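You operate a simulated robot arm through the tools that you are given. There is no shell and no other tool.

You are at the controls of a simulated robot arm. One attempt, no reset.

Task
Close the air slider, drain the trap bowl dry, open the slider again and set the regulator dial to 5.
Fine: the slider stays closed while the bowl drains; leave the other controls.

It is judged by the outcome, as a careful person would: the job done as asked, and still so three seconds after it is handed in. It fails if anything else is knocked over, pushed out of place, dropped, spilled or broken.

Robot
A 7-joint arm with a two-finger parallel gripper, fixed in place. Base frame: the origin is at the foot of the arm, x ahead of it, y to its left, z up. Readings come in mm, degrees, newtons and seconds.
Its first joint turns from -166.0 to 166.0 degrees. Payload 4.4 kg.
Tool frame: the origin (TCP) lies between the finger pads and is the grasp point; the fingertips stand 23 mm ahead of it; z points along the fingers, y is the line along which they close. The gripper opens to 94 mm. The fingers are 38 mm wide and 10 mm thick; the gripper's body (54 by 96 mm) begins 39 mm behind the TCP.
Orientation is told as [roll, pitch, yaw] about the base's x, y, z axes, in that order, counted from this pose: with the fingers straight down and closing along the base's y, the tool's x points along the base's -x, its y along +y and its z along -z.

Tools
- The arm moves only by the tool jog_arm. Its arguments are lists of equal length, an entry for each row: "linear": the shift along the tool's x, y, z in units of 30 mm (1.0 is 30 mm), a list of three; "delta_rot": the turn, a rotation vector about the tool's x, y, z in units of 4 degrees (1.0 is 4 degrees), a list of three; "jaw": the finger opening in mm, from 0 to 94. In form: {"linear": [[x, y, z], ...], "delta_rot": [[ax, ay, az], ...], "jaw": [jaw, ...]}. A call has 1 to 20 rows; each row shifts and turns the commanded pose from where the row before left it, along the tool's axes as they then stand. A call with a number of a shift or a turn outside -1 to 1 is refused whole. Rows are played at 5 a second. More than 50 mm and 8.6 degrees between two rows, or a gripper value outside its range, and nothing of the call is played. A pose out of reach is approached as far as the arm can. The call stops where the force on the tool passes 90 N (or 10 N more than at its start, if that is more) or the arm is blocked; 0.2 s more then pass. The fingers move at their own pace (about 72 mm/s each) and stop on an object; they squeeze with about 42 N. The grip force told is the motor's: it shows also when the fingers shut on nothing. Time passes only in rows, and 0.2 s behind the last, so rows that do not move let the fingers close. It gives the time, the measured TCP pose, the force on the tool (base axes), the opening and the grip force at its end, in the units of the frame above (readings bear some noise), with the torque about the TCP (base axes, N m) and any sound that the robot's microphone picked up.
- Cameras (640 x 400 px; columns grow to the right, rows downward): "scene" is fixed at [400.3, -649.5, 1669.3]; the picture's right is [0.83, -0.56, 0.00], its down [-0.16, -0.24, -0.96] and it looks along [0.54, 0.79, -0.29] (base axes); focal length 361 px, centre (320, 200). "wrist" rides on the gripper at [86, 16, -75] in the tool frame; the picture's right is [-0.18, 0.98, 0.00], its down [-0.58, -0.11, -0.81] and it looks along [-0.79, -0.15, 0.59] (tool axes); focal length 243 px, centre (320, 200). There is no depth. A picture from a camera that has moved, and an enlarged one, comes with that camera's place and axes in the base frame and with its lens.
- grab_frame(camera): a new picture of that camera. It takes no simulated time.
- inspect(camera, box): a new picture of the part [left, top, right, bottom] of that camera's present view, enlarged. It takes no simulated time.
- sign_off(): hands the job in; it is judged then, once.

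Nothing tells you positions but the pictures and the camera data. Unless the task says otherwise, let go and move clear before handing in.

The tools are called by a JSON object that holds its "name" and its "arguments". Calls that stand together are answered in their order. jog_arm: Moves the arm, as the interface text tells. Its arguments: {"type":"object","properties":{"linear":{"type":"array"},"delta_rot":{"type":"array"},"jaw":{"type":"array"}},"required":["linear","delta_rot","jaw"]} The other tools are called the same way: grab_frame (camera) takes a picture; inspect (camera, box) takes an enlarged picture of a part of a camera's view; sign_off () hands the job in.

At the start:

```text
clock: 0.0
position: [577.6, 299.7, 1447.6]
orientation: [-0.1, 0.1, 0.0]
wrist_force: [-1.0, -0.1, -0.1]
torque: [-0.01, 0.0, -0.02]
finger_gap: 94.1
grasp_force: 0.0
```

scene: 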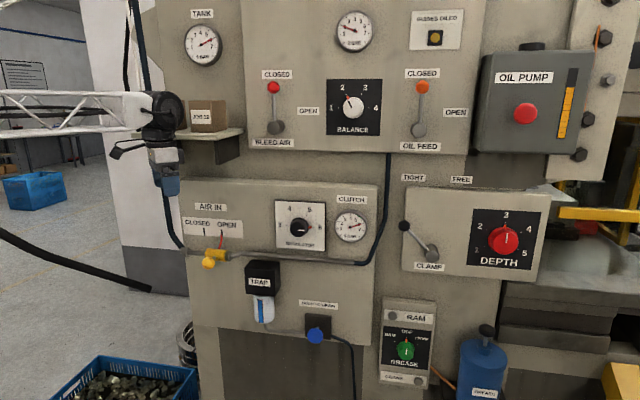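
wrist: 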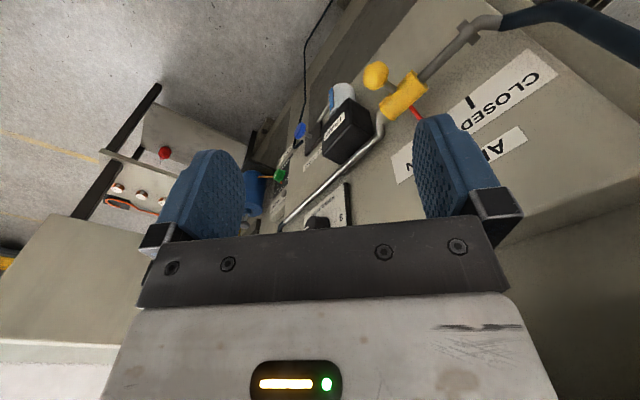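

I see a machine panel with an AIR IN slider (yellow block with a red pointer), a trap bowl, a regulator dial, and a "press to drain" blue button. I'll look closer before moving anything.

{"name": "inspect", "arguments": {"camera": "scene", "box": [170, 170, 390, 350]}}

{"name": "inspect", "arguments": {"camera": "scene", "box": [175, 195, 275, 275]}}

{"name": "inspect", "arguments": {"camera": "scene", "box": [265, 190, 385, 270]}}

{"name": "inspect", "arguments": {"camera": "scene", "box": [235, 255, 365, 350]}}

{"name": "grab_frame", "arguments": {"camera": "wrist"}}

```text
2.22 times, centred on (280, 260) of scene
camera zoom: at [400.3, -649.5, 1669.3], right [0.83, -0.56, 0.0], down [-0.16, -0.24, -0.96], along [0.54, 0.79, -0.29], focal length 803 px, centre (409, 67)
```

zoom: 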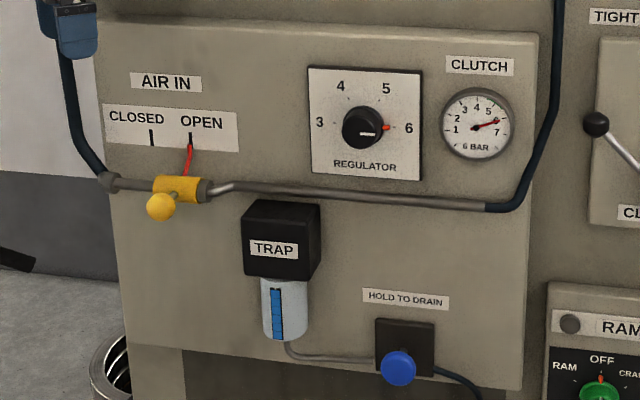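

```text
5.00 times, centred on (225, 235) of scene
camera zoom: at [400.3, -649.5, 1669.3], right [0.83, -0.56, 0.0], down [-0.16, -0.24, -0.96], along [0.54, 0.79, -0.29], focal length 1806 px, centre (795, 25)
```

zoom: 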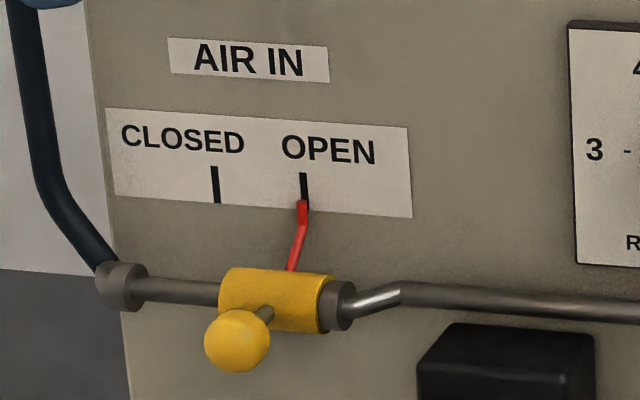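

```text
5.00 times, centred on (325, 230) of scene
camera zoom: at [400.3, -649.5, 1669.3], right [0.83, -0.56, 0.0], down [-0.16, -0.24, -0.96], along [0.54, 0.79, -0.29], focal length 1806 px, centre (295, 50)
```

zoom: 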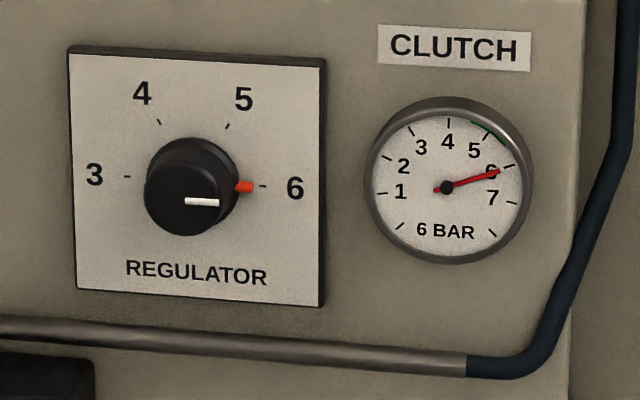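

```text
4.21 times, centred on (300, 302) of scene
camera zoom: at [400.3, -649.5, 1669.3], right [0.83, -0.56, 0.0], down [-0.16, -0.24, -0.96], along [0.54, 0.79, -0.29], focal length 1521 px, centre (404, -232)
```

zoom: 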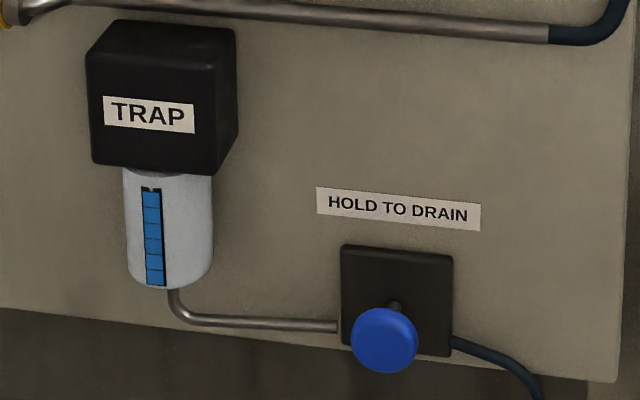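

```text
taken
camera wrist: at [490.1, 315.2, 1521.6], right [0.18, 0.98, 0.0], down [0.58, -0.11, 0.81], along [0.79, -0.15, -0.59], focal length 243 px, centre (320, 200)
```

wrist: 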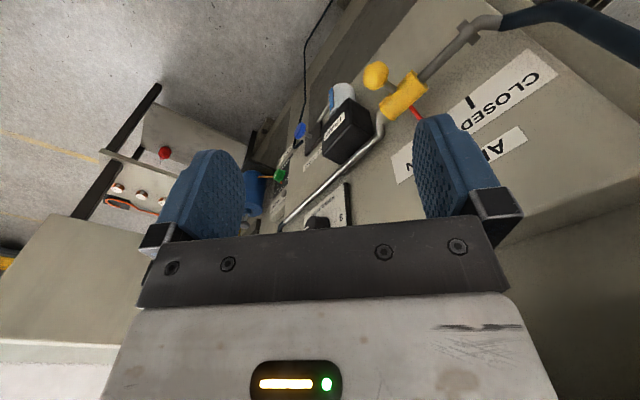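

The wall panel stands at roughly 45° to the base axes. By triangulation the yellow slider ball is near [681, 361, 1164] and the blue drain button near [942, 168, 916]. I'll check the space around the arm before moving.

{"name": "inspect", "arguments": {"camera": "scene", "box": [80, 60, 280, 220]}}

{"name": "inspect", "arguments": {"camera": "wrist", "box": [260, 40, 560, 240]}}

{"name": "inspect", "arguments": {"camera": "wrist", "box": [240, 60, 400, 240]}}

```text
2.50 times, centred on (180, 140) of scene
camera zoom: at [400.3, -649.5, 1669.3], right [0.83, -0.56, 0.0], down [-0.16, -0.24, -0.96], along [0.54, 0.79, -0.29], focal length 903 px, centre (670, 350)
```

zoom: 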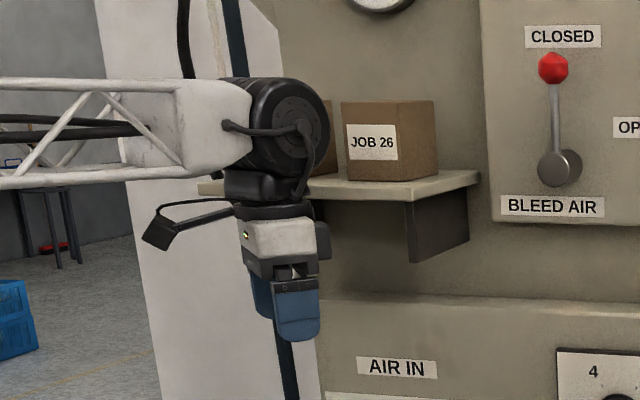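

```text
2.00 times, centred on (410, 140) of wrist
camera zoom: at [490.1, 315.2, 1521.6], right [0.18, 0.98, 0.0], down [0.58, -0.11, 0.81], along [0.79, -0.15, -0.59], focal length 485 px, centre (140, 320)
```

zoom: 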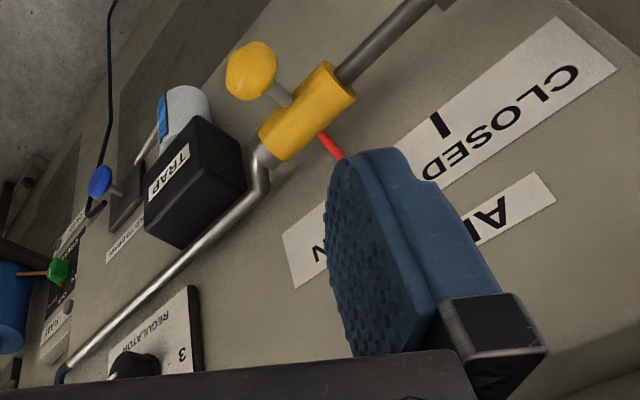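

```text
2.22 times, centred on (320, 150) of wrist
camera zoom: at [490.1, 315.2, 1521.6], right [0.18, 0.98, 0.0], down [0.58, -0.11, 0.81], along [0.79, -0.15, -0.59], focal length 539 px, centre (320, 311)
```

zoom: 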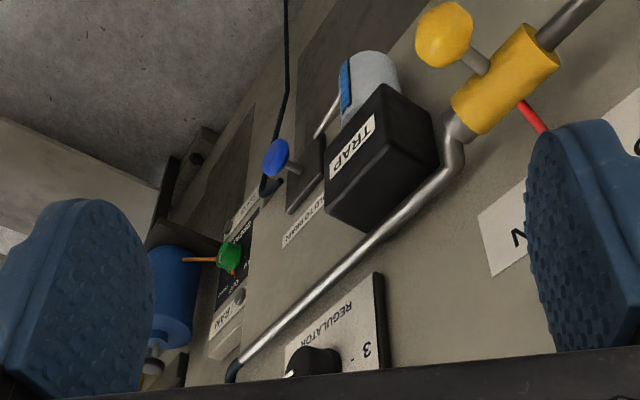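

The shelf with the box is behind the wrist, so I'll first back away from the wall by about 60 mm. Then I'll yaw the tool 45° toward the wall normal and start tilting it up.

{"name": "jog_arm", "arguments": {"linear": [[0.7, -0.7, 0], [0.7, -0.7, 0], [0, 0, 0], [0, 0, 0], [0, 0, 0], [0, 0, 0], [0, 0, 0], [0, 0, 0], [0, 0, 0], [0, 0, 0], [0, 0, 0], [0, 0, 0], [0, 0, 0], [0, 0, 0]], "delta_rot": [[0, 0, 0], [0, 0, 0], [0, 0, -1], [0, 0, -1], [0, 0, -1], [0, 0, -1], [0, 0, -1], [0, 0, -1], [0, 0, -1], [0, 0, -1], [0, 0, -1], [0, 0, -1], [0, 0, -1], [0, 0, -0.25]], "jaw": [94, 94, 94, 94, 94, 94, 94, 94, 94, 94, 94, 94, 94, 94]}}

```text
clock: 3.0
position: [535.4, 258.5, 1447.8]
orientation: [-0.1, 0.0, 45.1]
wrist_force: [-0.2, 0.5, 0.6]
torque: [-0.03, -0.01, 0.0]
finger_gap: 93.9
grasp_force: 0.2
```

The arm is now yawed 45°. I'll look from both cameras before tilting.

{"name": "grab_frame", "arguments": {"camera": "wrist"}}

{"name": "grab_frame", "arguments": {"camera": "scene"}}

```text
taken
camera wrist: at [462.1, 207.7, 1521.4], right [-0.57, 0.82, 0.0], down [0.49, 0.33, 0.81], along [0.66, 0.46, -0.59], focal length 243 px, centre (320, 200)
```

wrist: 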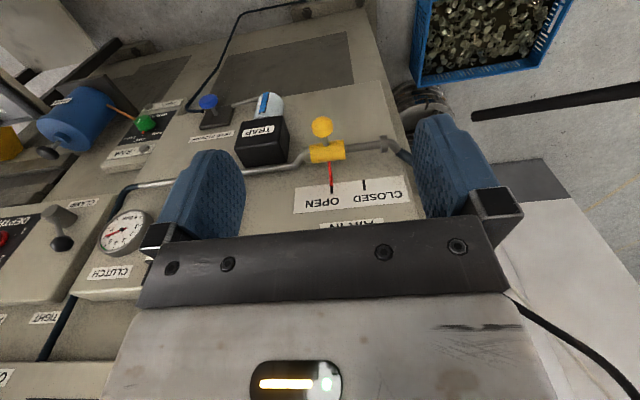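

```text
taken
```

scene: 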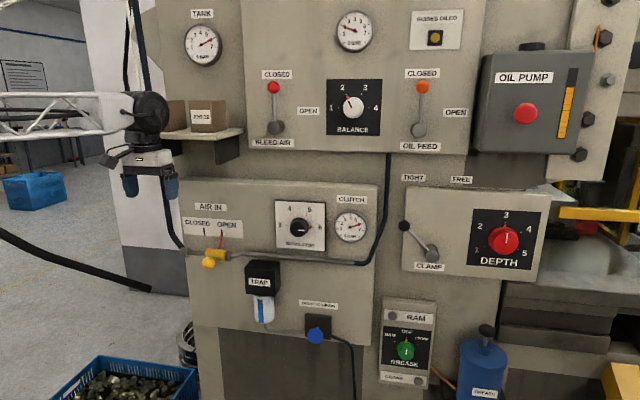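

Both views are clear, so I'll zoom in to measure the wall angle and the control positions.

{"name": "inspect", "arguments": {"camera": "wrist", "box": [220, 90, 440, 230]}}

{"name": "inspect", "arguments": {"camera": "wrist", "box": [80, 60, 300, 220]}}

{"name": "inspect", "arguments": {"camera": "scene", "box": [175, 190, 375, 350]}}

```text
2.86 times, centred on (330, 160) of wrist
camera zoom: at [462.1, 207.7, 1521.4], right [-0.57, 0.82, 0.0], down [0.49, 0.33, 0.81], along [0.66, 0.46, -0.59], focal length 693 px, centre (291, 314)
```

zoom: 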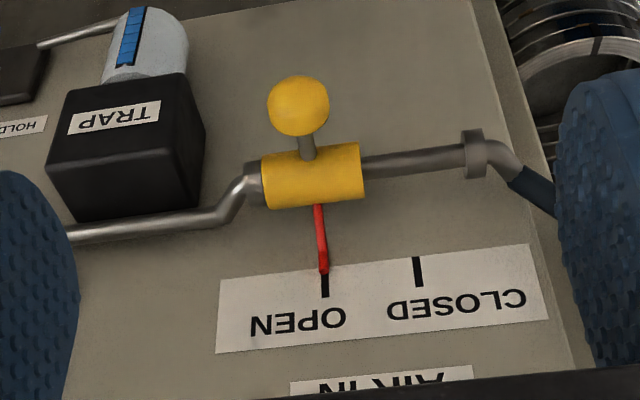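

```text
2.50 times, centred on (190, 140) of wrist
camera zoom: at [462.1, 207.7, 1521.4], right [-0.57, 0.82, 0.0], down [0.49, 0.33, 0.81], along [0.66, 0.46, -0.59], focal length 606 px, centre (645, 350)
```

zoom: 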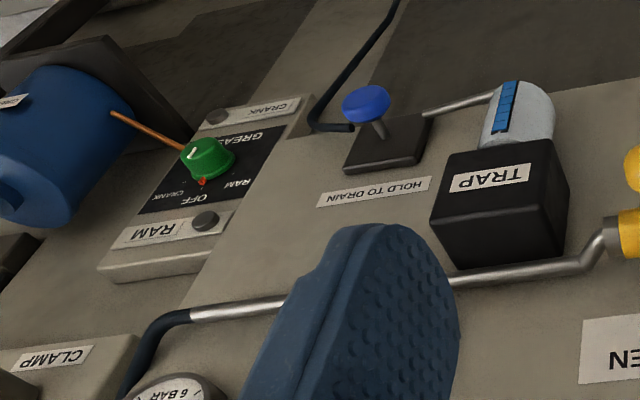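

```text
2.50 times, centred on (275, 270) of scene
camera zoom: at [400.3, -649.5, 1669.3], right [0.83, -0.56, 0.0], down [-0.16, -0.24, -0.96], along [0.54, 0.79, -0.29], focal length 903 px, centre (432, 25)
```

zoom: 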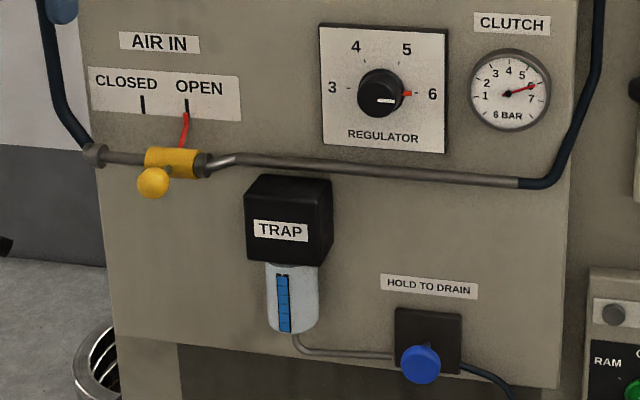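

The measurements show the wall at 45°, with its inward normal at [0.707, 0.707, 0]. The ball sits 738 mm along that normal, the drain button about 787 and the wall about 844. Next I'll tilt the tool 90° so the fingers point into the wall.

{"name": "jog_arm", "arguments": {"linear": [[0, 0, 0], [0, 0, 0], [0, 0, 0], [0, 0, 0], [0, 0, 0], [0, 0, 0], [0, 0, 0], [0, 0, 0], [0, 0, 0], [0, 0, 0], [0, 0, 0], [0, 0, 0]], "delta_rot": [[0, -1, 0], [0, -1, 0], [0, -1, 0], [0, -1, 0], [0, -1, 0], [0, -1, 0], [0, -1, 0], [0, -1, 0], [0, -1, 0], [0, -1, 0], [0, -1, 0], [0, -1, 0]], "jaw": [94, 94, 94, 94, 94, 94, 94, 94, 94, 94, 94, 94]}}

{"name": "grab_frame", "arguments": {"camera": "scene"}}

```text
clock: 5.6
position: [535.4, 257.5, 1448.1]
orientation: [0.1, -48.0, 44.8]
wrist_force: [0.0, -0.9, 0.1]
torque: [-0.01, 0.0, -0.02]
finger_gap: 93.7
grasp_force: 0.1
```

```text
taken
```

scene: 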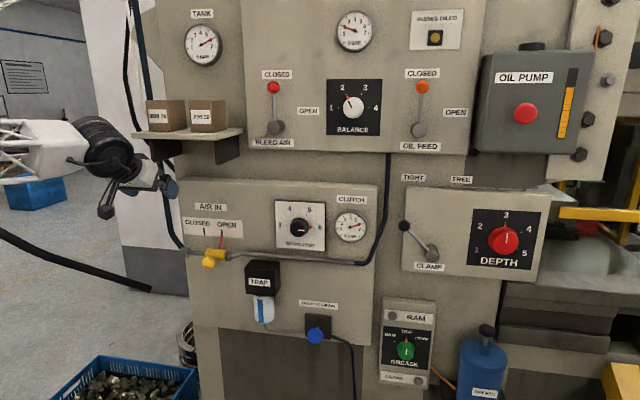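

The rotation is going well and clear of the shelf. I'll finish the tilt and then start moving down toward the slider height.

{"name": "jog_arm", "arguments": {"linear": [[0, 0, 0], [0, 0, 0], [0, 0, 0], [0, 0, 0], [0, 0, 0], [0, 0, 0], [0, 0, 0], [0, 0, 0], [0, 0, 0], [0, 0, 0], [0, 0, 0], [1, 0, 0], [1, 0, 0], [1, 0, 0], [1, 0, 0]], "delta_rot": [[0, -1, 0], [0, -1, 0], [0, -1, 0], [0, -1, 0], [0, -1, 0], [0, -1, 0], [0, -1, 0], [0, -1, 0], [0, -1, 0], [0, -1, 0], [0, -0.5, 0], [0, 0, 0], [0, 0, 0], [0, 0, 0], [0, 0, 0]], "jaw": [94, 94, 94, 94, 94, 94, 94, 94, 94, 94, 94, 94, 94, 94, 94]}}

{"name": "grab_frame", "arguments": {"camera": "scene"}}

{"name": "grab_frame", "arguments": {"camera": "wrist"}}

```text
clock: 8.8
position: [534.4, 259.7, 1331.2]
orientation: [-160.2, -89.9, -154.8]
wrist_force: [0.2, -0.4, -0.2]
torque: [-0.02, 0.01, 0.0]
finger_gap: 93.9
grasp_force: 0.0
```

```text
taken
```

scene: 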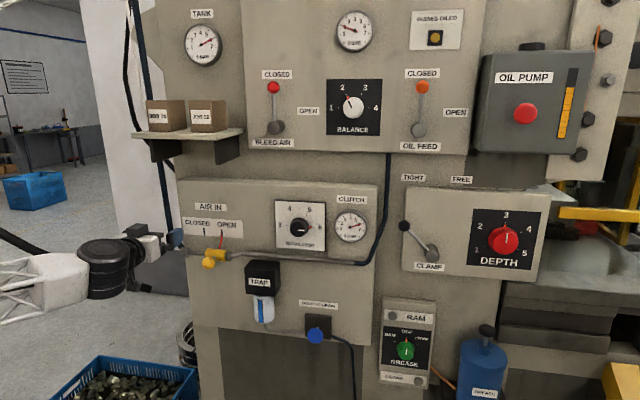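

```text
taken
camera wrist: at [468.7, 217.1, 1242.6], right [-0.7, 0.69, 0.18], down [-0.49, -0.65, 0.58], along [0.52, 0.31, 0.79], focal length 243 px, centre (320, 200)
```

wrist: 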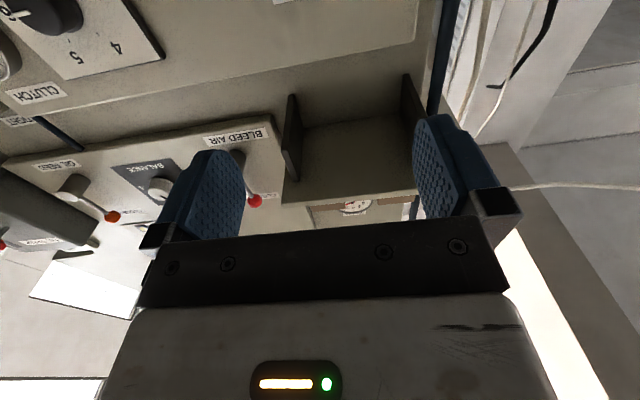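

The tool now points straight into the wall. I'll lower to slider height, line up sideways with the ball, and look again.

{"name": "jog_arm", "arguments": {"linear": [[0.9, -0.16, 0], [0.9, -0.16, 0], [0.9, -0.16, 0], [0.9, -0.16, 0], [0.9, -0.16, 0], [0.9, -0.16, 0], [0, 0, 1], [0, 0, 1], [0, 0, 0]], "delta_rot": [[0, 0, 0], [0, 0, 0], [0, 0, 0], [0, 0, 0], [0, 0, 0], [0, 0, 0], [0, 0, 0], [0, 0, 0], [0, 0, 0]], "jaw": [94, 94, 94, 94, 94, 94, 94, 94, 94]}}

{"name": "grab_frame", "arguments": {"camera": "wrist"}}

{"name": "inspect", "arguments": {"camera": "scene", "box": [120, 180, 320, 340]}}

```text
clock: 10.8
position: [600.4, 278.1, 1165.9]
orientation: [-115.6, -89.9, 160.7]
wrist_force: [-0.3, -0.2, 0.2]
torque: [0.0, -0.01, 0.03]
finger_gap: 93.9
grasp_force: 0.1
```

```text
taken
camera wrist: at [535.0, 237.4, 1078.3], right [-0.7, 0.7, 0.18], down [-0.49, -0.65, 0.58], along [0.52, 0.31, 0.79], focal length 243 px, centre (320, 200)
```

wrist: 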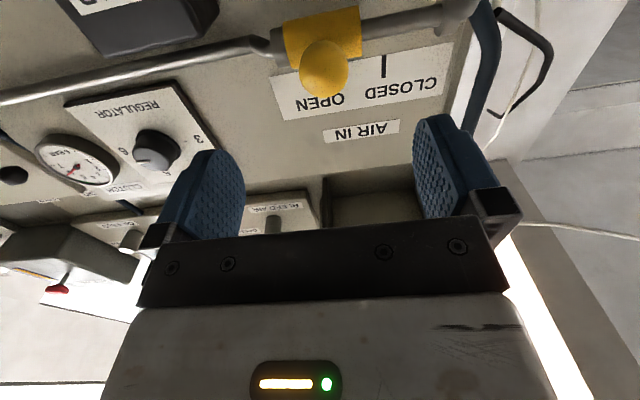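

```text
2.50 times, centred on (220, 260) of scene
camera zoom: at [400.3, -649.5, 1669.3], right [0.83, -0.56, 0.0], down [-0.16, -0.24, -0.96], along [0.54, 0.79, -0.29], focal length 903 px, centre (570, 50)
```

zoom: 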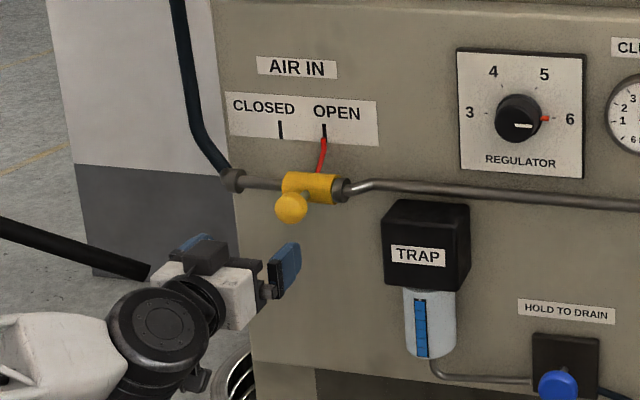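

The wrist view confirms the ball at along-wall coordinate 223 and height 1167, so I need a 4.5 mm sideways correction. I'll advance with open jaws around the ball and check before closing.

{"name": "jog_arm", "arguments": {"linear": [[-0.05, 0.15, 0], [0, 0, 0.75], [0, 0, 0.75], [0, 0, 0.75], [0, 0, 0.75], [0, 0, 0.75], [0, 0, 0]], "delta_rot": [[0, 0, 0], [0, 0, 0], [0, 0, 0], [0, 0, 0], [0, 0, 0], [0, 0, 0], [0, 0, 0]], "jaw": [94, 94, 94, 94, 94, 94, 94]}}

{"name": "grab_frame", "arguments": {"camera": "wrist"}}

{"name": "inspect", "arguments": {"camera": "scene", "box": [140, 200, 290, 310]}}

```text
clock: 12.4
position: [673.9, 361.8, 1170.6]
orientation: [143.3, -90.0, -98.3]
wrist_force: [0.0, -0.5, -0.5]
torque: [0.0, 0.0, 0.02]
finger_gap: 94.0
grasp_force: 0.1
```

```text
taken
camera wrist: at [609.0, 319.9, 1083.0], right [-0.7, 0.69, 0.18], down [-0.49, -0.65, 0.58], along [0.52, 0.31, 0.79], focal length 243 px, centre (320, 200)
```

wrist: 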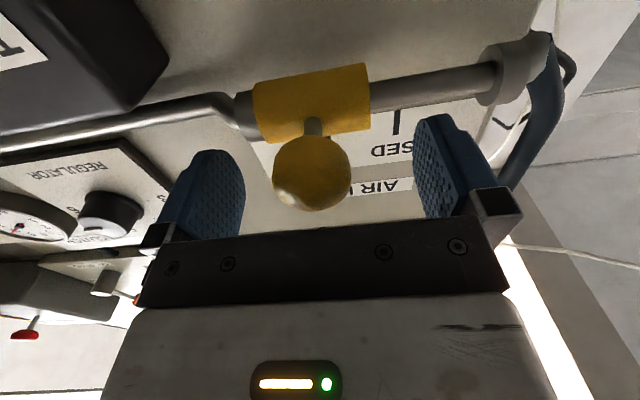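

```text
3.64 times, centred on (215, 255) of scene
camera zoom: at [400.3, -649.5, 1669.3], right [0.83, -0.56, 0.0], down [-0.16, -0.24, -0.96], along [0.54, 0.79, -0.29], focal length 1314 px, centre (702, 0)
```

zoom: 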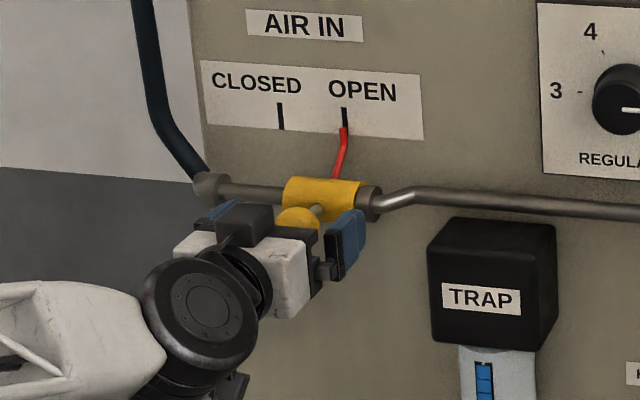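

The ball is between the fingers. I'll make a small centring move and close on it.

{"name": "jog_arm", "arguments": {"linear": [[0.08, -0.1, 0.08], [0, 0, 0], [0, 0, 0], [0, 0, 0], [0, 0, 0], [0, 0, 0]], "delta_rot": [[0, 0, 0], [0, 0, 0], [0, 0, 0], [0, 0, 0], [0, 0, 0], [0, 0, 0]], "jaw": [94, 70, 50, 25, 20, 20]}}

{"name": "grab_frame", "arguments": {"camera": "wrist"}}

{"name": "inspect", "arguments": {"camera": "scene", "box": [140, 200, 290, 310]}}

```text
clock: 13.8
position: [677.5, 360.4, 1167.3]
orientation: [-126.5, -90.0, 171.5]
wrist_force: [1.5, 0.8, 0.3]
torque: [0.01, 0.04, 0.0]
finger_gap: 37.3
grasp_force: 45.4
```

```text
taken
camera wrist: at [612.4, 318.8, 1079.1], right [-0.7, 0.69, 0.18], down [-0.49, -0.65, 0.58], along [0.52, 0.31, 0.79], focal length 243 px, centre (320, 200)
```

wrist: 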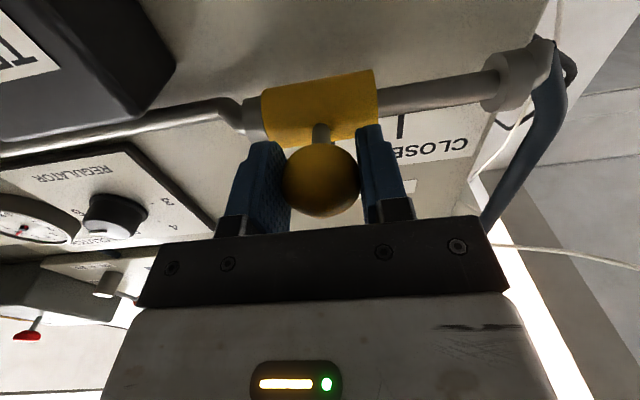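

```text
3.64 times, centred on (215, 255) of scene
camera zoom: at [400.3, -649.5, 1669.3], right [0.83, -0.56, 0.0], down [-0.16, -0.24, -0.96], along [0.54, 0.79, -0.29], focal length 1314 px, centre (702, 0)
```

zoom: 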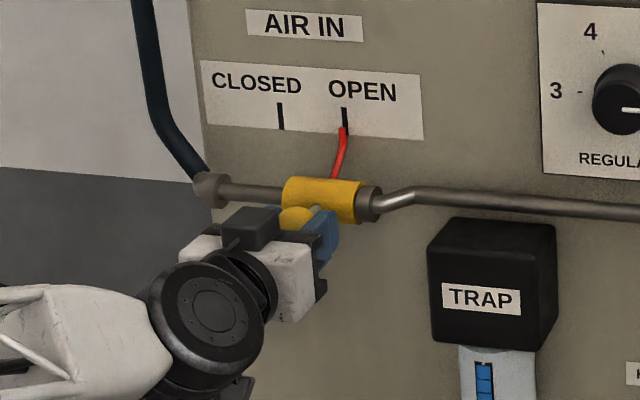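

The ball is gripped at 37 mm. I'll slide it left toward CLOSED in small steps.

{"name": "jog_arm", "arguments": {"linear": [[0, 0.3, 0], [0, 0.3, 0], [0, 0.3, 0], [0, 0.3, 0], [0, 0.3, 0], [0, 0.3, 0], [0, 0, 0]], "delta_rot": [[0, 0, 0], [0, 0, 0], [0, 0, 0], [0, 0, 0], [0, 0, 0], [0, 0, 0], [0, 0, 0]], "jaw": [20, 20, 20, 20, 20, 20, 20]}}

{"name": "grab_frame", "arguments": {"camera": "wrist"}}

{"name": "inspect", "arguments": {"camera": "scene", "box": [140, 200, 290, 310]}}

```text
clock: 15.4
position: [640.2, 398.5, 1167.0]
orientation: [177.5, -89.8, -132.5]
wrist_force: [-35.6, -38.0, 9.8]
torque: [0.2, -0.14, -0.02]
finger_gap: 37.3
grasp_force: 45.8
```

```text
taken
camera wrist: at [575.2, 356.3, 1078.9], right [-0.7, 0.69, 0.18], down [-0.49, -0.65, 0.58], along [0.52, 0.31, 0.79], focal length 243 px, centre (320, 200)
```

wrist: 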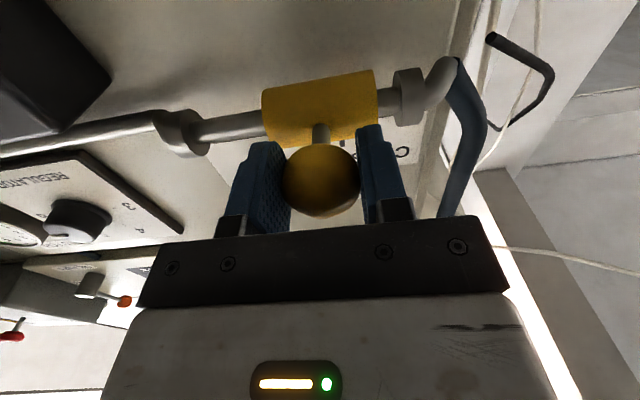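

```text
3.64 times, centred on (215, 255) of scene
camera zoom: at [400.3, -649.5, 1669.3], right [0.83, -0.56, 0.0], down [-0.16, -0.24, -0.96], along [0.54, 0.79, -0.29], focal length 1314 px, centre (702, 0)
```

zoom: 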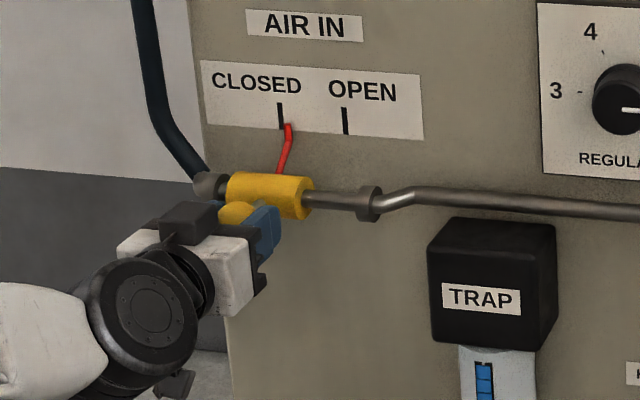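

The pointer is about 6–7 mm short of the CLOSED tick, and the force normal to the wall has built up to about 52 N. I'll ease back slightly while finishing the slide.

{"name": "jog_arm", "arguments": {"linear": [[0, 0, -0.05], [0, 0.1, 0], [0, 0.1, 0], [0, 0, 0]], "delta_rot": [[0, 0, 0], [0, 0, 0], [0, 0, 0], [0, 0, 0]], "jaw": [20, 20, 20, 20]}}

{"name": "inspect", "arguments": {"camera": "scene", "box": [170, 200, 270, 270]}}

{"name": "inspect", "arguments": {"camera": "wrist", "box": [220, 50, 460, 230]}}

```text
clock: 16.4
position: [633.8, 403.9, 1167.9]
orientation: [-168.8, -89.9, -146.2]
wrist_force: [-11.9, -10.2, 25.2]
torque: [0.12, -0.3, 0.04]
finger_gap: 37.2
grasp_force: 44.9
```

```text
5.71 times, centred on (220, 235) of scene
camera zoom: at [400.3, -649.5, 1669.3], right [0.83, -0.56, 0.0], down [-0.16, -0.24, -0.96], along [0.54, 0.79, -0.29], focal length 2064 px, centre (891, 0)
```

zoom: 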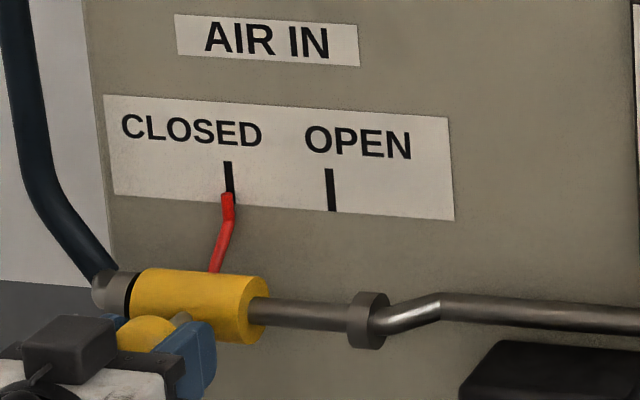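

```text
2.22 times, centred on (340, 140) of wrist
camera zoom: at [569.6, 362.2, 1078.8], right [-0.7, 0.69, 0.18], down [-0.49, -0.65, 0.58], along [0.52, 0.31, 0.79], focal length 539 px, centre (276, 333)
```

zoom: 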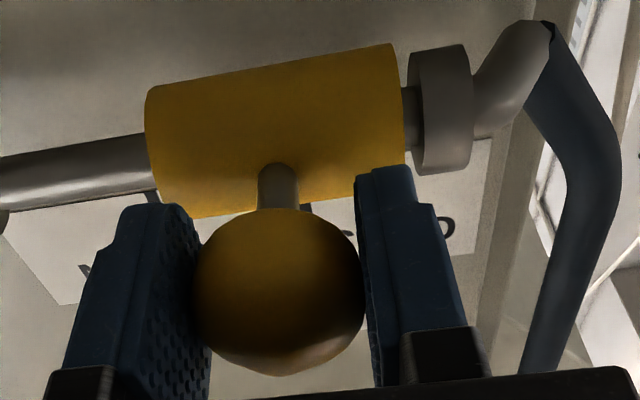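

The pointer now sits on the CLOSED tick with the same tiny offset it had at OPEN. I'll nudge it about 2.5 mm more to seat it, watching the force.

{"name": "jog_arm", "arguments": {"linear": [[-0.04, 0.04, -0.01], [0, 0.04, 0], [0, 0, 0]], "delta_rot": [[0, 0, 0], [0, 0, 0], [0, 0, 0]], "jaw": [20, 20, 20]}}

{"name": "inspect", "arguments": {"camera": "scene", "box": [170, 200, 270, 270]}}

{"name": "inspect", "arguments": {"camera": "scene", "box": [265, 190, 385, 270]}}

```text
clock: 17.2
position: [634.8, 404.9, 1167.6]
orientation: [175.9, -90.0, -131.0]
wrist_force: [32.0, 7.0, 27.4]
torque: [0.02, -0.09, -0.01]
finger_gap: 37.2
grasp_force: 44.9
```

```text
5.71 times, centred on (220, 235) of scene
camera zoom: at [400.3, -649.5, 1669.3], right [0.83, -0.56, 0.0], down [-0.16, -0.24, -0.96], along [0.54, 0.79, -0.29], focal length 2064 px, centre (891, 0)
```

zoom: 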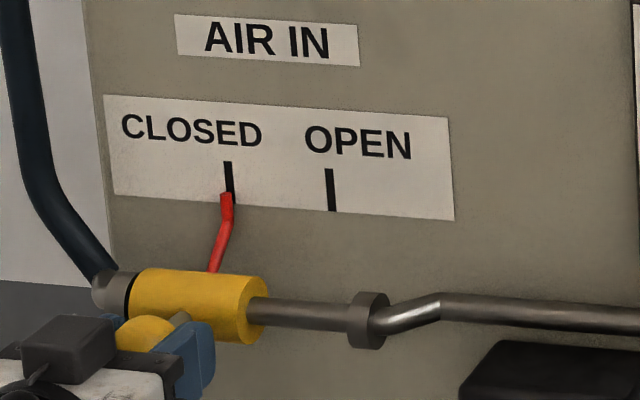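

```text
5.00 times, centred on (325, 230) of scene
camera zoom: at [400.3, -649.5, 1669.3], right [0.83, -0.56, 0.0], down [-0.16, -0.24, -0.96], along [0.54, 0.79, -0.29], focal length 1806 px, centre (295, 50)
```

zoom: 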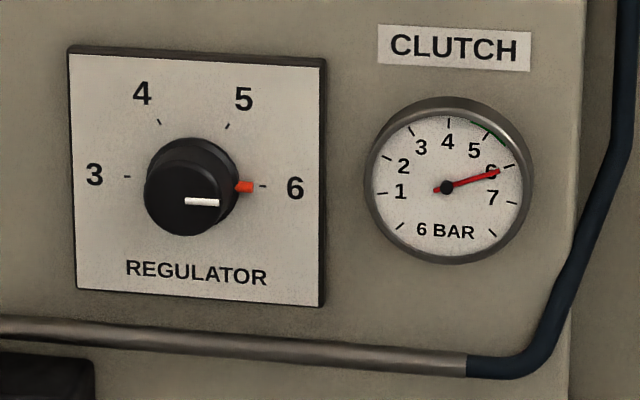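

The slider has hit its stop at CLOSED, with a rightward push of about 18 N. I'll release it, back straight out and confirm.

{"name": "jog_arm", "arguments": {"linear": [[0, -0.02, 0], [0, 0, 0], [0, 0, 0], [0, 0, -1], [0, 0, -1], [0, 0, -1], [0, 0, -1], [0, 0, 0]], "delta_rot": [[0, 0, 0], [0, 0, 0], [0, 0, 0], [0, 0, 0], [0, 0, 0], [0, 0, 0], [0, 0, 0], [0, 0, 0]], "jaw": [50, 70, 70, 70, 70, 70, 70, 70]}}

{"name": "inspect", "arguments": {"camera": "scene", "box": [140, 190, 380, 340]}}

{"name": "grab_frame", "arguments": {"camera": "wrist"}}

```text
clock: 19.0
position: [547.6, 320.0, 1168.7]
orientation: [-27.3, -90.0, 72.3]
wrist_force: [0.1, -0.2, 0.3]
torque: [-0.04, 0.0, 0.0]
finger_gap: 69.9
grasp_force: 0.0
```

```text
2.67 times, centred on (260, 265) of scene
camera zoom: at [400.3, -649.5, 1669.3], right [0.83, -0.56, 0.0], down [-0.16, -0.24, -0.96], along [0.54, 0.79, -0.29], focal length 963 px, centre (480, 27)
```

zoom: 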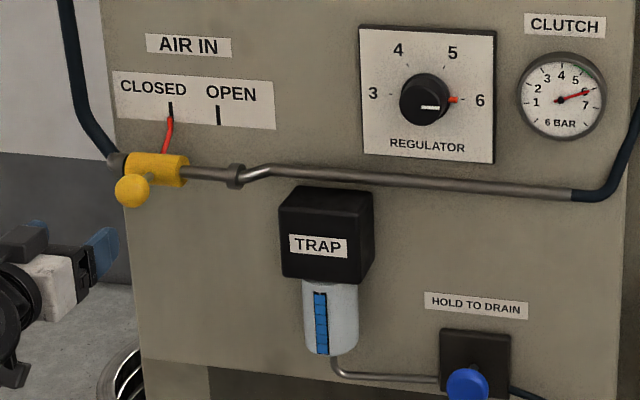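

```text
taken
camera wrist: at [481.2, 278.1, 1080.4], right [-0.7, 0.69, 0.18], down [-0.49, -0.65, 0.58], along [0.52, 0.31, 0.79], focal length 243 px, centre (320, 200)
```

wrist: 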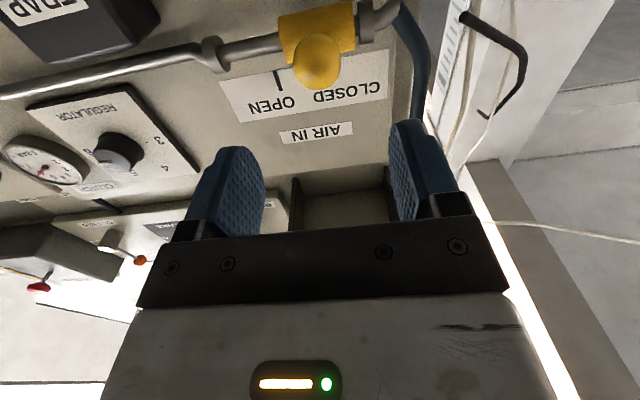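

The slider stays at CLOSED. Now I'll close the fingers and move right and down, staying back from the wall, to line up with the blue drain button.

{"name": "jog_arm", "arguments": {"linear": [[0.5, -0.8, 0], [0.5, -0.8, 0], [0.5, -0.8, 0], [0.5, -0.8, 0], [0.5, -0.8, 0], [0.5, -0.8, 0], [0.5, -0.8, 0], [0.5, -0.8, 0], [0, 0, 0]], "delta_rot": [[0, 0, 0], [0, 0, 0], [0, 0, 0], [0, 0, 0], [0, 0, 0], [0, 0, 0], [0, 0, 0], [0, 0, 0], [0, 0, 0]], "jaw": [40, 10, 0, 0, 0, 0, 0, 0, 0]}}

{"name": "grab_frame", "arguments": {"camera": "scene"}}

```text
clock: 21.0
position: [684.2, 186.9, 1046.8]
orientation: [-111.8, -90.0, 156.8]
wrist_force: [-0.4, 0.5, -0.6]
torque: [0.02, 0.02, -0.03]
finger_gap: 0.2
grasp_force: 41.7
```

```text
taken
```

scene: 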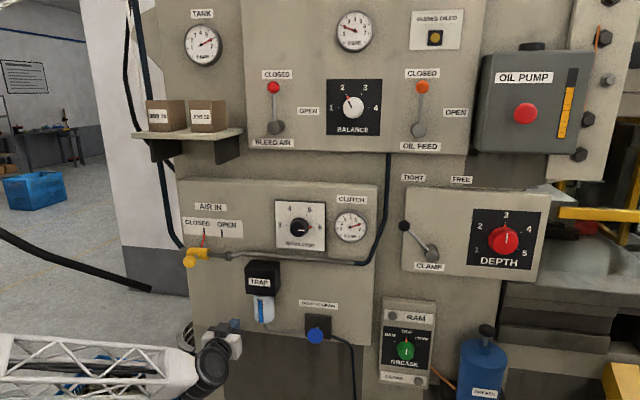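

That motion was clear. I'll cover the remaining distance to line up in front of the button.

{"name": "jog_arm", "arguments": {"linear": [[0.61, -0.91, 0], [0.61, -0.91, 0], [0.61, -0.91, 0], [0.61, -0.91, 0], [0.61, -0.91, 0], [0.61, -0.91, 0], [0.61, -0.91, 0], [0, 0, 0.7], [0, 0, 0.7], [0, 0, 0]], "delta_rot": [[0, 0, 0], [0, 0, 0], [0, 0, 0], [0, 0, 0], [0, 0, 0], [0, 0, 0], [0, 0, 0], [0, 0, 0], [0, 0, 0], [0, 0, 0]], "jaw": [0, 0, 0, 0, 0, 0, 0, 0, 0, 0]}}

{"name": "grab_frame", "arguments": {"camera": "scene"}}

{"name": "grab_frame", "arguments": {"camera": "wrist"}}

```text
clock: 23.2
position: [849.8, 79.7, 919.8]
orientation: [-79.8, -90.0, 124.8]
wrist_force: [0.2, -0.2, -0.1]
torque: [0.0, 0.0, 0.01]
finger_gap: 0.0
grasp_force: 42.0
```

```text
taken
```

scene: 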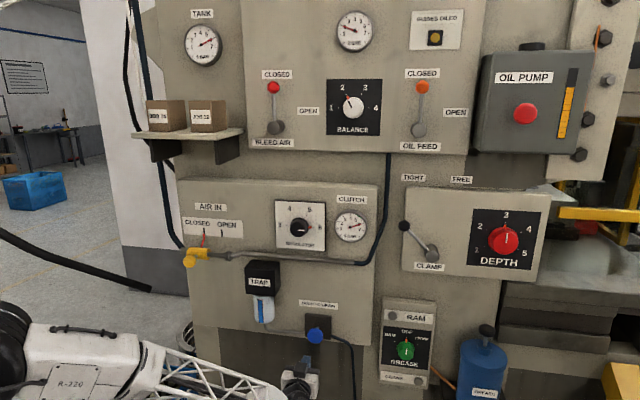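

```text
taken
camera wrist: at [783.9, 38.3, 831.4], right [-0.69, 0.7, 0.18], down [-0.49, -0.65, 0.58], along [0.52, 0.31, 0.79], focal length 243 px, centre (320, 200)
```

wrist: 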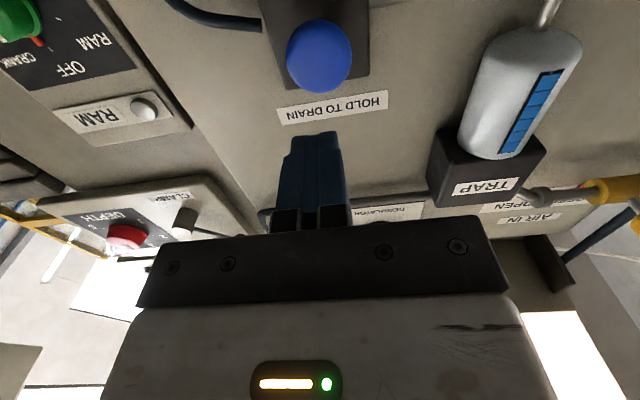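

The drain button is straight ahead of the closed fingertips, and the wrist camera can see the bowl's level gauge. I'll advance to just short of the button face.

{"name": "jog_arm", "arguments": {"linear": [[0.1, 0.03, 0.7], [0, 0, 0.7], [0, 0, 0.7], [0, 0, 0.7], [0, 0, 0]], "delta_rot": [[0, 0, 0], [0, 0, 0], [0, 0, 0], [0, 0, 0], [0, 0, 0]], "jaw": [0, 0, 0, 0, 0]}}

{"name": "grab_frame", "arguments": {"camera": "wrist"}}

{"name": "inspect", "arguments": {"camera": "scene", "box": [235, 255, 365, 350]}}

```text
clock: 24.4
position: [906.5, 138.2, 914.7]
orientation: [-77.9, -90.0, 122.9]
wrist_force: [0.3, -0.7, 0.2]
torque: [0.0, 0.01, 0.0]
finger_gap: 0.0
grasp_force: 42.4
```

```text
taken
camera wrist: at [841.5, 97.3, 826.8], right [-0.7, 0.69, 0.18], down [-0.49, -0.65, 0.58], along [0.52, 0.31, 0.79], focal length 243 px, centre (320, 200)
```

wrist: 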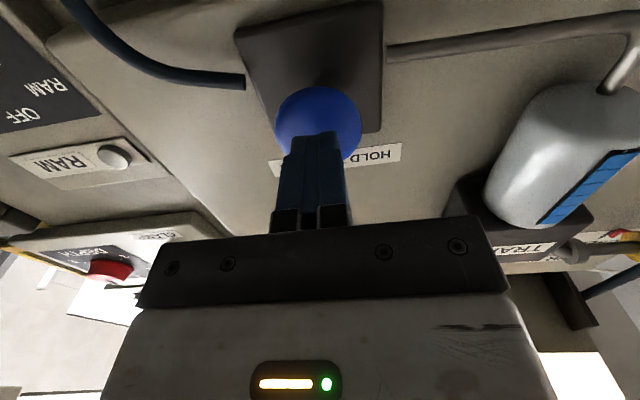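

```text
4.21 times, centred on (300, 302) of scene
camera zoom: at [400.3, -649.5, 1669.3], right [0.83, -0.56, 0.0], down [-0.16, -0.24, -0.96], along [0.54, 0.79, -0.29], focal length 1521 px, centre (404, -232)
```

zoom: 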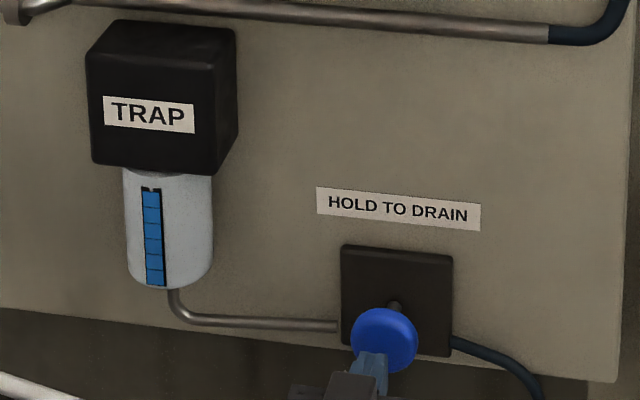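

The bowl is visible from both cameras and still full. I'll press in gently, checking force and level.

{"name": "jog_arm", "arguments": {"linear": [[0, 0, 0.15], [0, 0, 0.15], [0, 0, 0.15], [0, 0, 0.15], [0, 0, 0.1], [0, 0, 0]], "delta_rot": [[0, 0, 0], [0, 0, 0], [0, 0, 0], [0, 0, 0], [0, 0, 0], [0, 0, 0]], "jaw": [0, 0, 0, 0, 0, 0]}}

{"name": "inspect", "arguments": {"camera": "scene", "box": [235, 255, 365, 350]}}

{"name": "grab_frame", "arguments": {"camera": "wrist"}}

```text
clock: 25.8
position: [922.3, 152.9, 915.1]
orientation: [-165.1, -90.0, -149.8]
wrist_force: [-1.5, -2.6, 1.4]
torque: [0.04, -0.06, -0.03]
finger_gap: 0.0
grasp_force: 42.1
```

```text
4.21 times, centred on (300, 302) of scene
camera zoom: at [400.3, -649.5, 1669.3], right [0.83, -0.56, 0.0], down [-0.16, -0.24, -0.96], along [0.54, 0.79, -0.29], focal length 1521 px, centre (404, -232)
```

zoom: 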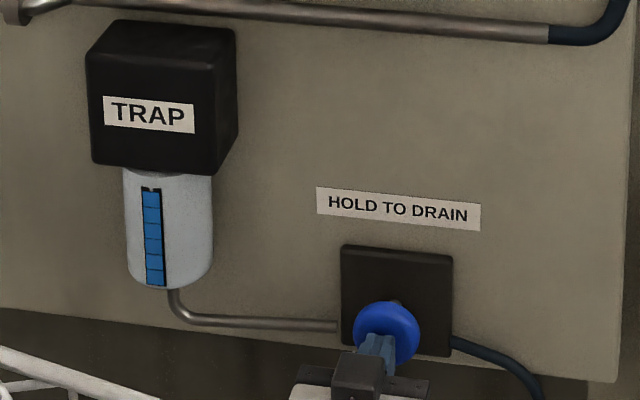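

```text
taken
camera wrist: at [857.6, 111.5, 826.9], right [-0.7, 0.69, 0.18], down [-0.49, -0.65, 0.58], along [0.52, 0.31, 0.79], focal length 243 px, centre (320, 200)
```

wrist: 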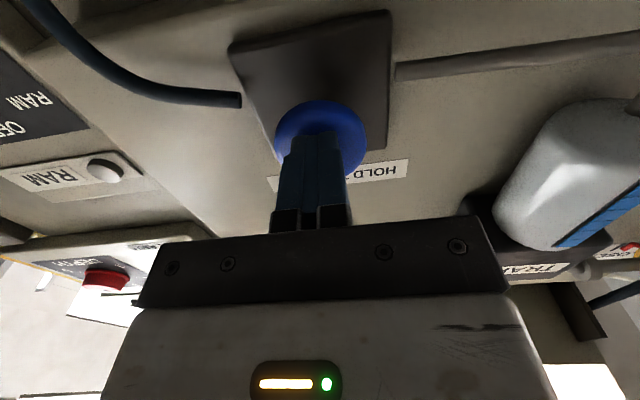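

Light contact at about 3 N. I'll press further.

{"name": "jog_arm", "arguments": {"linear": [[0, 0, 0.1], [0, 0, 0.1], [0, 0, 0.1], [0, 0, 0]], "delta_rot": [[0, 0, 0], [0, 0, 0], [0, 0, 0], [0, 0, 0]], "jaw": [0, 0, 0, 0]}}

{"name": "inspect", "arguments": {"camera": "scene", "box": [235, 255, 365, 350]}}

```text
clock: 26.8
position: [928.7, 160.2, 915.6]
orientation: [33.0, -89.9, 12.0]
wrist_force: [-18.0, -6.3, -4.7]
torque: [-0.03, -0.04, 0.13]
finger_gap: 0.1
grasp_force: 41.7
heard: click
```

```text
4.21 times, centred on (300, 302) of scene
camera zoom: at [400.3, -649.5, 1669.3], right [0.83, -0.56, 0.0], down [-0.16, -0.24, -0.96], along [0.54, 0.79, -0.29], focal length 1521 px, centre (404, -232)
```

zoom: 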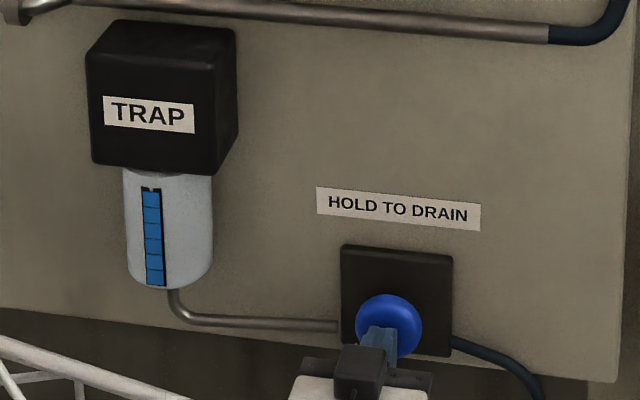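

A click was heard with about 17 N on the button. I'll hold and watch the level.

{"name": "jog_arm", "arguments": {"linear": [[0, 0, 0], [0, 0, 0], [0, 0, 0], [0, 0, 0], [0, 0, 0], [0, 0, 0], [0, 0, 0], [0, 0, 0], [0, 0, 0], [0, 0, 0]], "delta_rot": [[0, 0, 0], [0, 0, 0], [0, 0, 0], [0, 0, 0], [0, 0, 0], [0, 0, 0], [0, 0, 0], [0, 0, 0], [0, 0, 0], [0, 0, 0]], "jaw": [0, 0, 0, 0, 0, 0, 0, 0, 0, 0]}}

{"name": "inspect", "arguments": {"camera": "scene", "box": [235, 255, 365, 350]}}

```text
clock: 29.0
position: [929.8, 159.3, 914.3]
orientation: [54.6, -89.9, -9.6]
wrist_force: [-14.4, -13.1, -9.0]
torque: [-0.13, 0.06, 0.03]
finger_gap: 0.0
grasp_force: 42.1
```

```text
4.21 times, centred on (300, 302) of scene
camera zoom: at [400.3, -649.5, 1669.3], right [0.83, -0.56, 0.0], down [-0.16, -0.24, -0.96], along [0.54, 0.79, -0.29], focal length 1521 px, centre (404, -232)
```

zoom: 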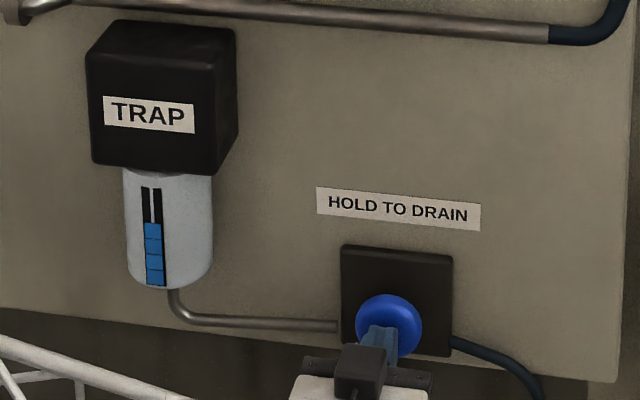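

It's draining: the level dropped by about a third in 2.2 s. I'll keep holding.

{"name": "jog_arm", "arguments": {"linear": [[0, 0, 0], [0, 0, 0], [0, 0, 0], [0, 0, 0], [0, 0, 0], [0, 0, 0], [0, 0, 0], [0, 0, 0], [0, 0, 0], [0, 0, 0], [0, 0, 0], [0, 0, 0], [0, 0, 0], [0, 0, 0], [0, 0, 0], [0, 0, 0], [0, 0, 0], [0, 0, 0], [0, 0, 0], [0, 0, 0]], "delta_rot": [[0, 0, 0], [0, 0, 0], [0, 0, 0], [0, 0, 0], [0, 0, 0], [0, 0, 0], [0, 0, 0], [0, 0, 0], [0, 0, 0], [0, 0, 0], [0, 0, 0], [0, 0, 0], [0, 0, 0], [0, 0, 0], [0, 0, 0], [0, 0, 0], [0, 0, 0], [0, 0, 0], [0, 0, 0], [0, 0, 0]], "jaw": [0, 0, 0, 0, 0, 0, 0, 0, 0, 0, 0, 0, 0, 0, 0, 0, 0, 0, 0, 0]}}

{"name": "inspect", "arguments": {"camera": "scene", "box": [235, 255, 365, 350]}}

{"name": "inspect", "arguments": {"camera": "scene", "box": [170, 190, 390, 270]}}

```text
clock: 33.2
position: [929.4, 159.6, 915.4]
orientation: [128.5, -90.0, -83.5]
wrist_force: [-13.1, -15.9, -5.2]
torque: [-0.03, 0.02, -0.09]
finger_gap: 0.1
grasp_force: 42.1
```

```text
4.21 times, centred on (300, 302) of scene
camera zoom: at [400.3, -649.5, 1669.3], right [0.83, -0.56, 0.0], down [-0.16, -0.24, -0.96], along [0.54, 0.79, -0.29], focal length 1521 px, centre (404, -232)
```

zoom: 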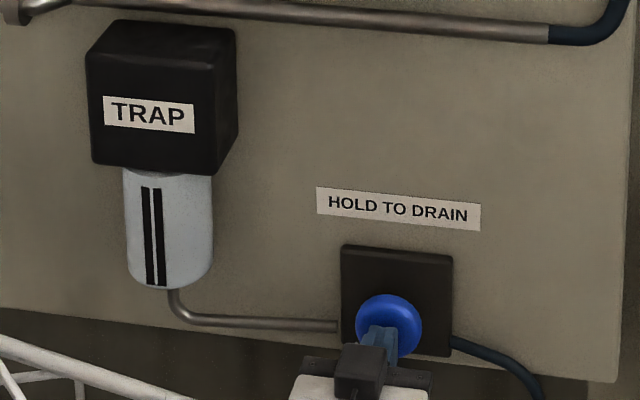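

```text
2.91 times, centred on (280, 230) of scene
camera zoom: at [400.3, -649.5, 1669.3], right [0.83, -0.56, 0.0], down [-0.16, -0.24, -0.96], along [0.54, 0.79, -0.29], focal length 1051 px, centre (436, 113)
```

zoom: 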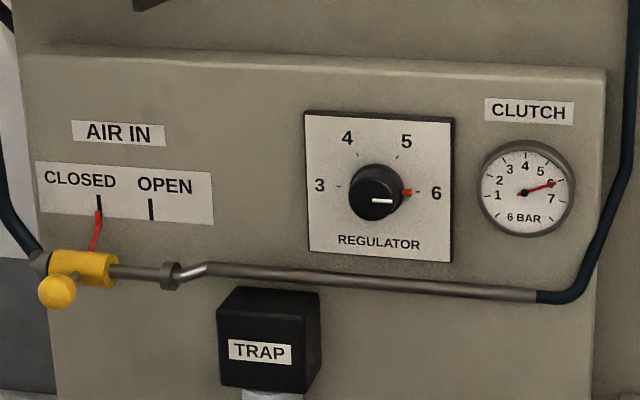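

The bowl looks empty. I'll hold another 2 s and check the gauge at high zoom.

{"name": "jog_arm", "arguments": {"linear": [[0, 0, 0], [0, 0, 0], [0, 0, 0], [0, 0, 0], [0, 0, 0], [0, 0, 0], [0, 0, 0], [0, 0, 0], [0, 0, 0], [0, 0, 0]], "delta_rot": [[0, 0, 0], [0, 0, 0], [0, 0, 0], [0, 0, 0], [0, 0, 0], [0, 0, 0], [0, 0, 0], [0, 0, 0], [0, 0, 0], [0, 0, 0]], "jaw": [0, 0, 0, 0, 0, 0, 0, 0, 0, 0]}}

{"name": "inspect", "arguments": {"camera": "scene", "box": [245, 285, 295, 330]}}

{"name": "grab_frame", "arguments": {"camera": "wrist"}}

```text
clock: 35.4
position: [928.6, 158.8, 915.7]
orientation: [155.0, -90.0, -109.9]
wrist_force: [-12.5, -15.7, -3.3]
torque: [0.01, 0.0, -0.06]
finger_gap: 0.0
grasp_force: 41.7
```

```text
8.89 times, centred on (270, 308) of scene
camera zoom: at [400.3, -649.5, 1669.3], right [0.83, -0.56, 0.0], down [-0.16, -0.24, -0.96], along [0.54, 0.79, -0.29], focal length 3211 px, centre (764, -756)
```

zoom: 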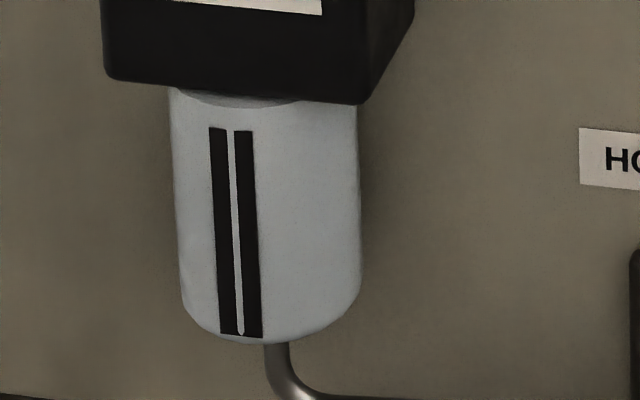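

```text
taken
camera wrist: at [863.9, 117.6, 827.7], right [-0.69, 0.69, 0.18], down [-0.49, -0.65, 0.58], along [0.52, 0.31, 0.79], focal length 243 px, centre (320, 200)
```

wrist: 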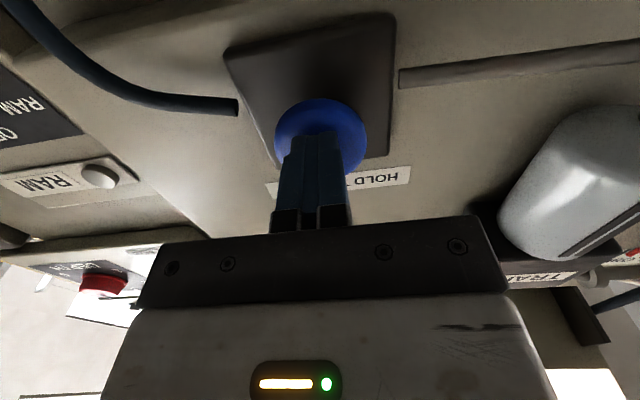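

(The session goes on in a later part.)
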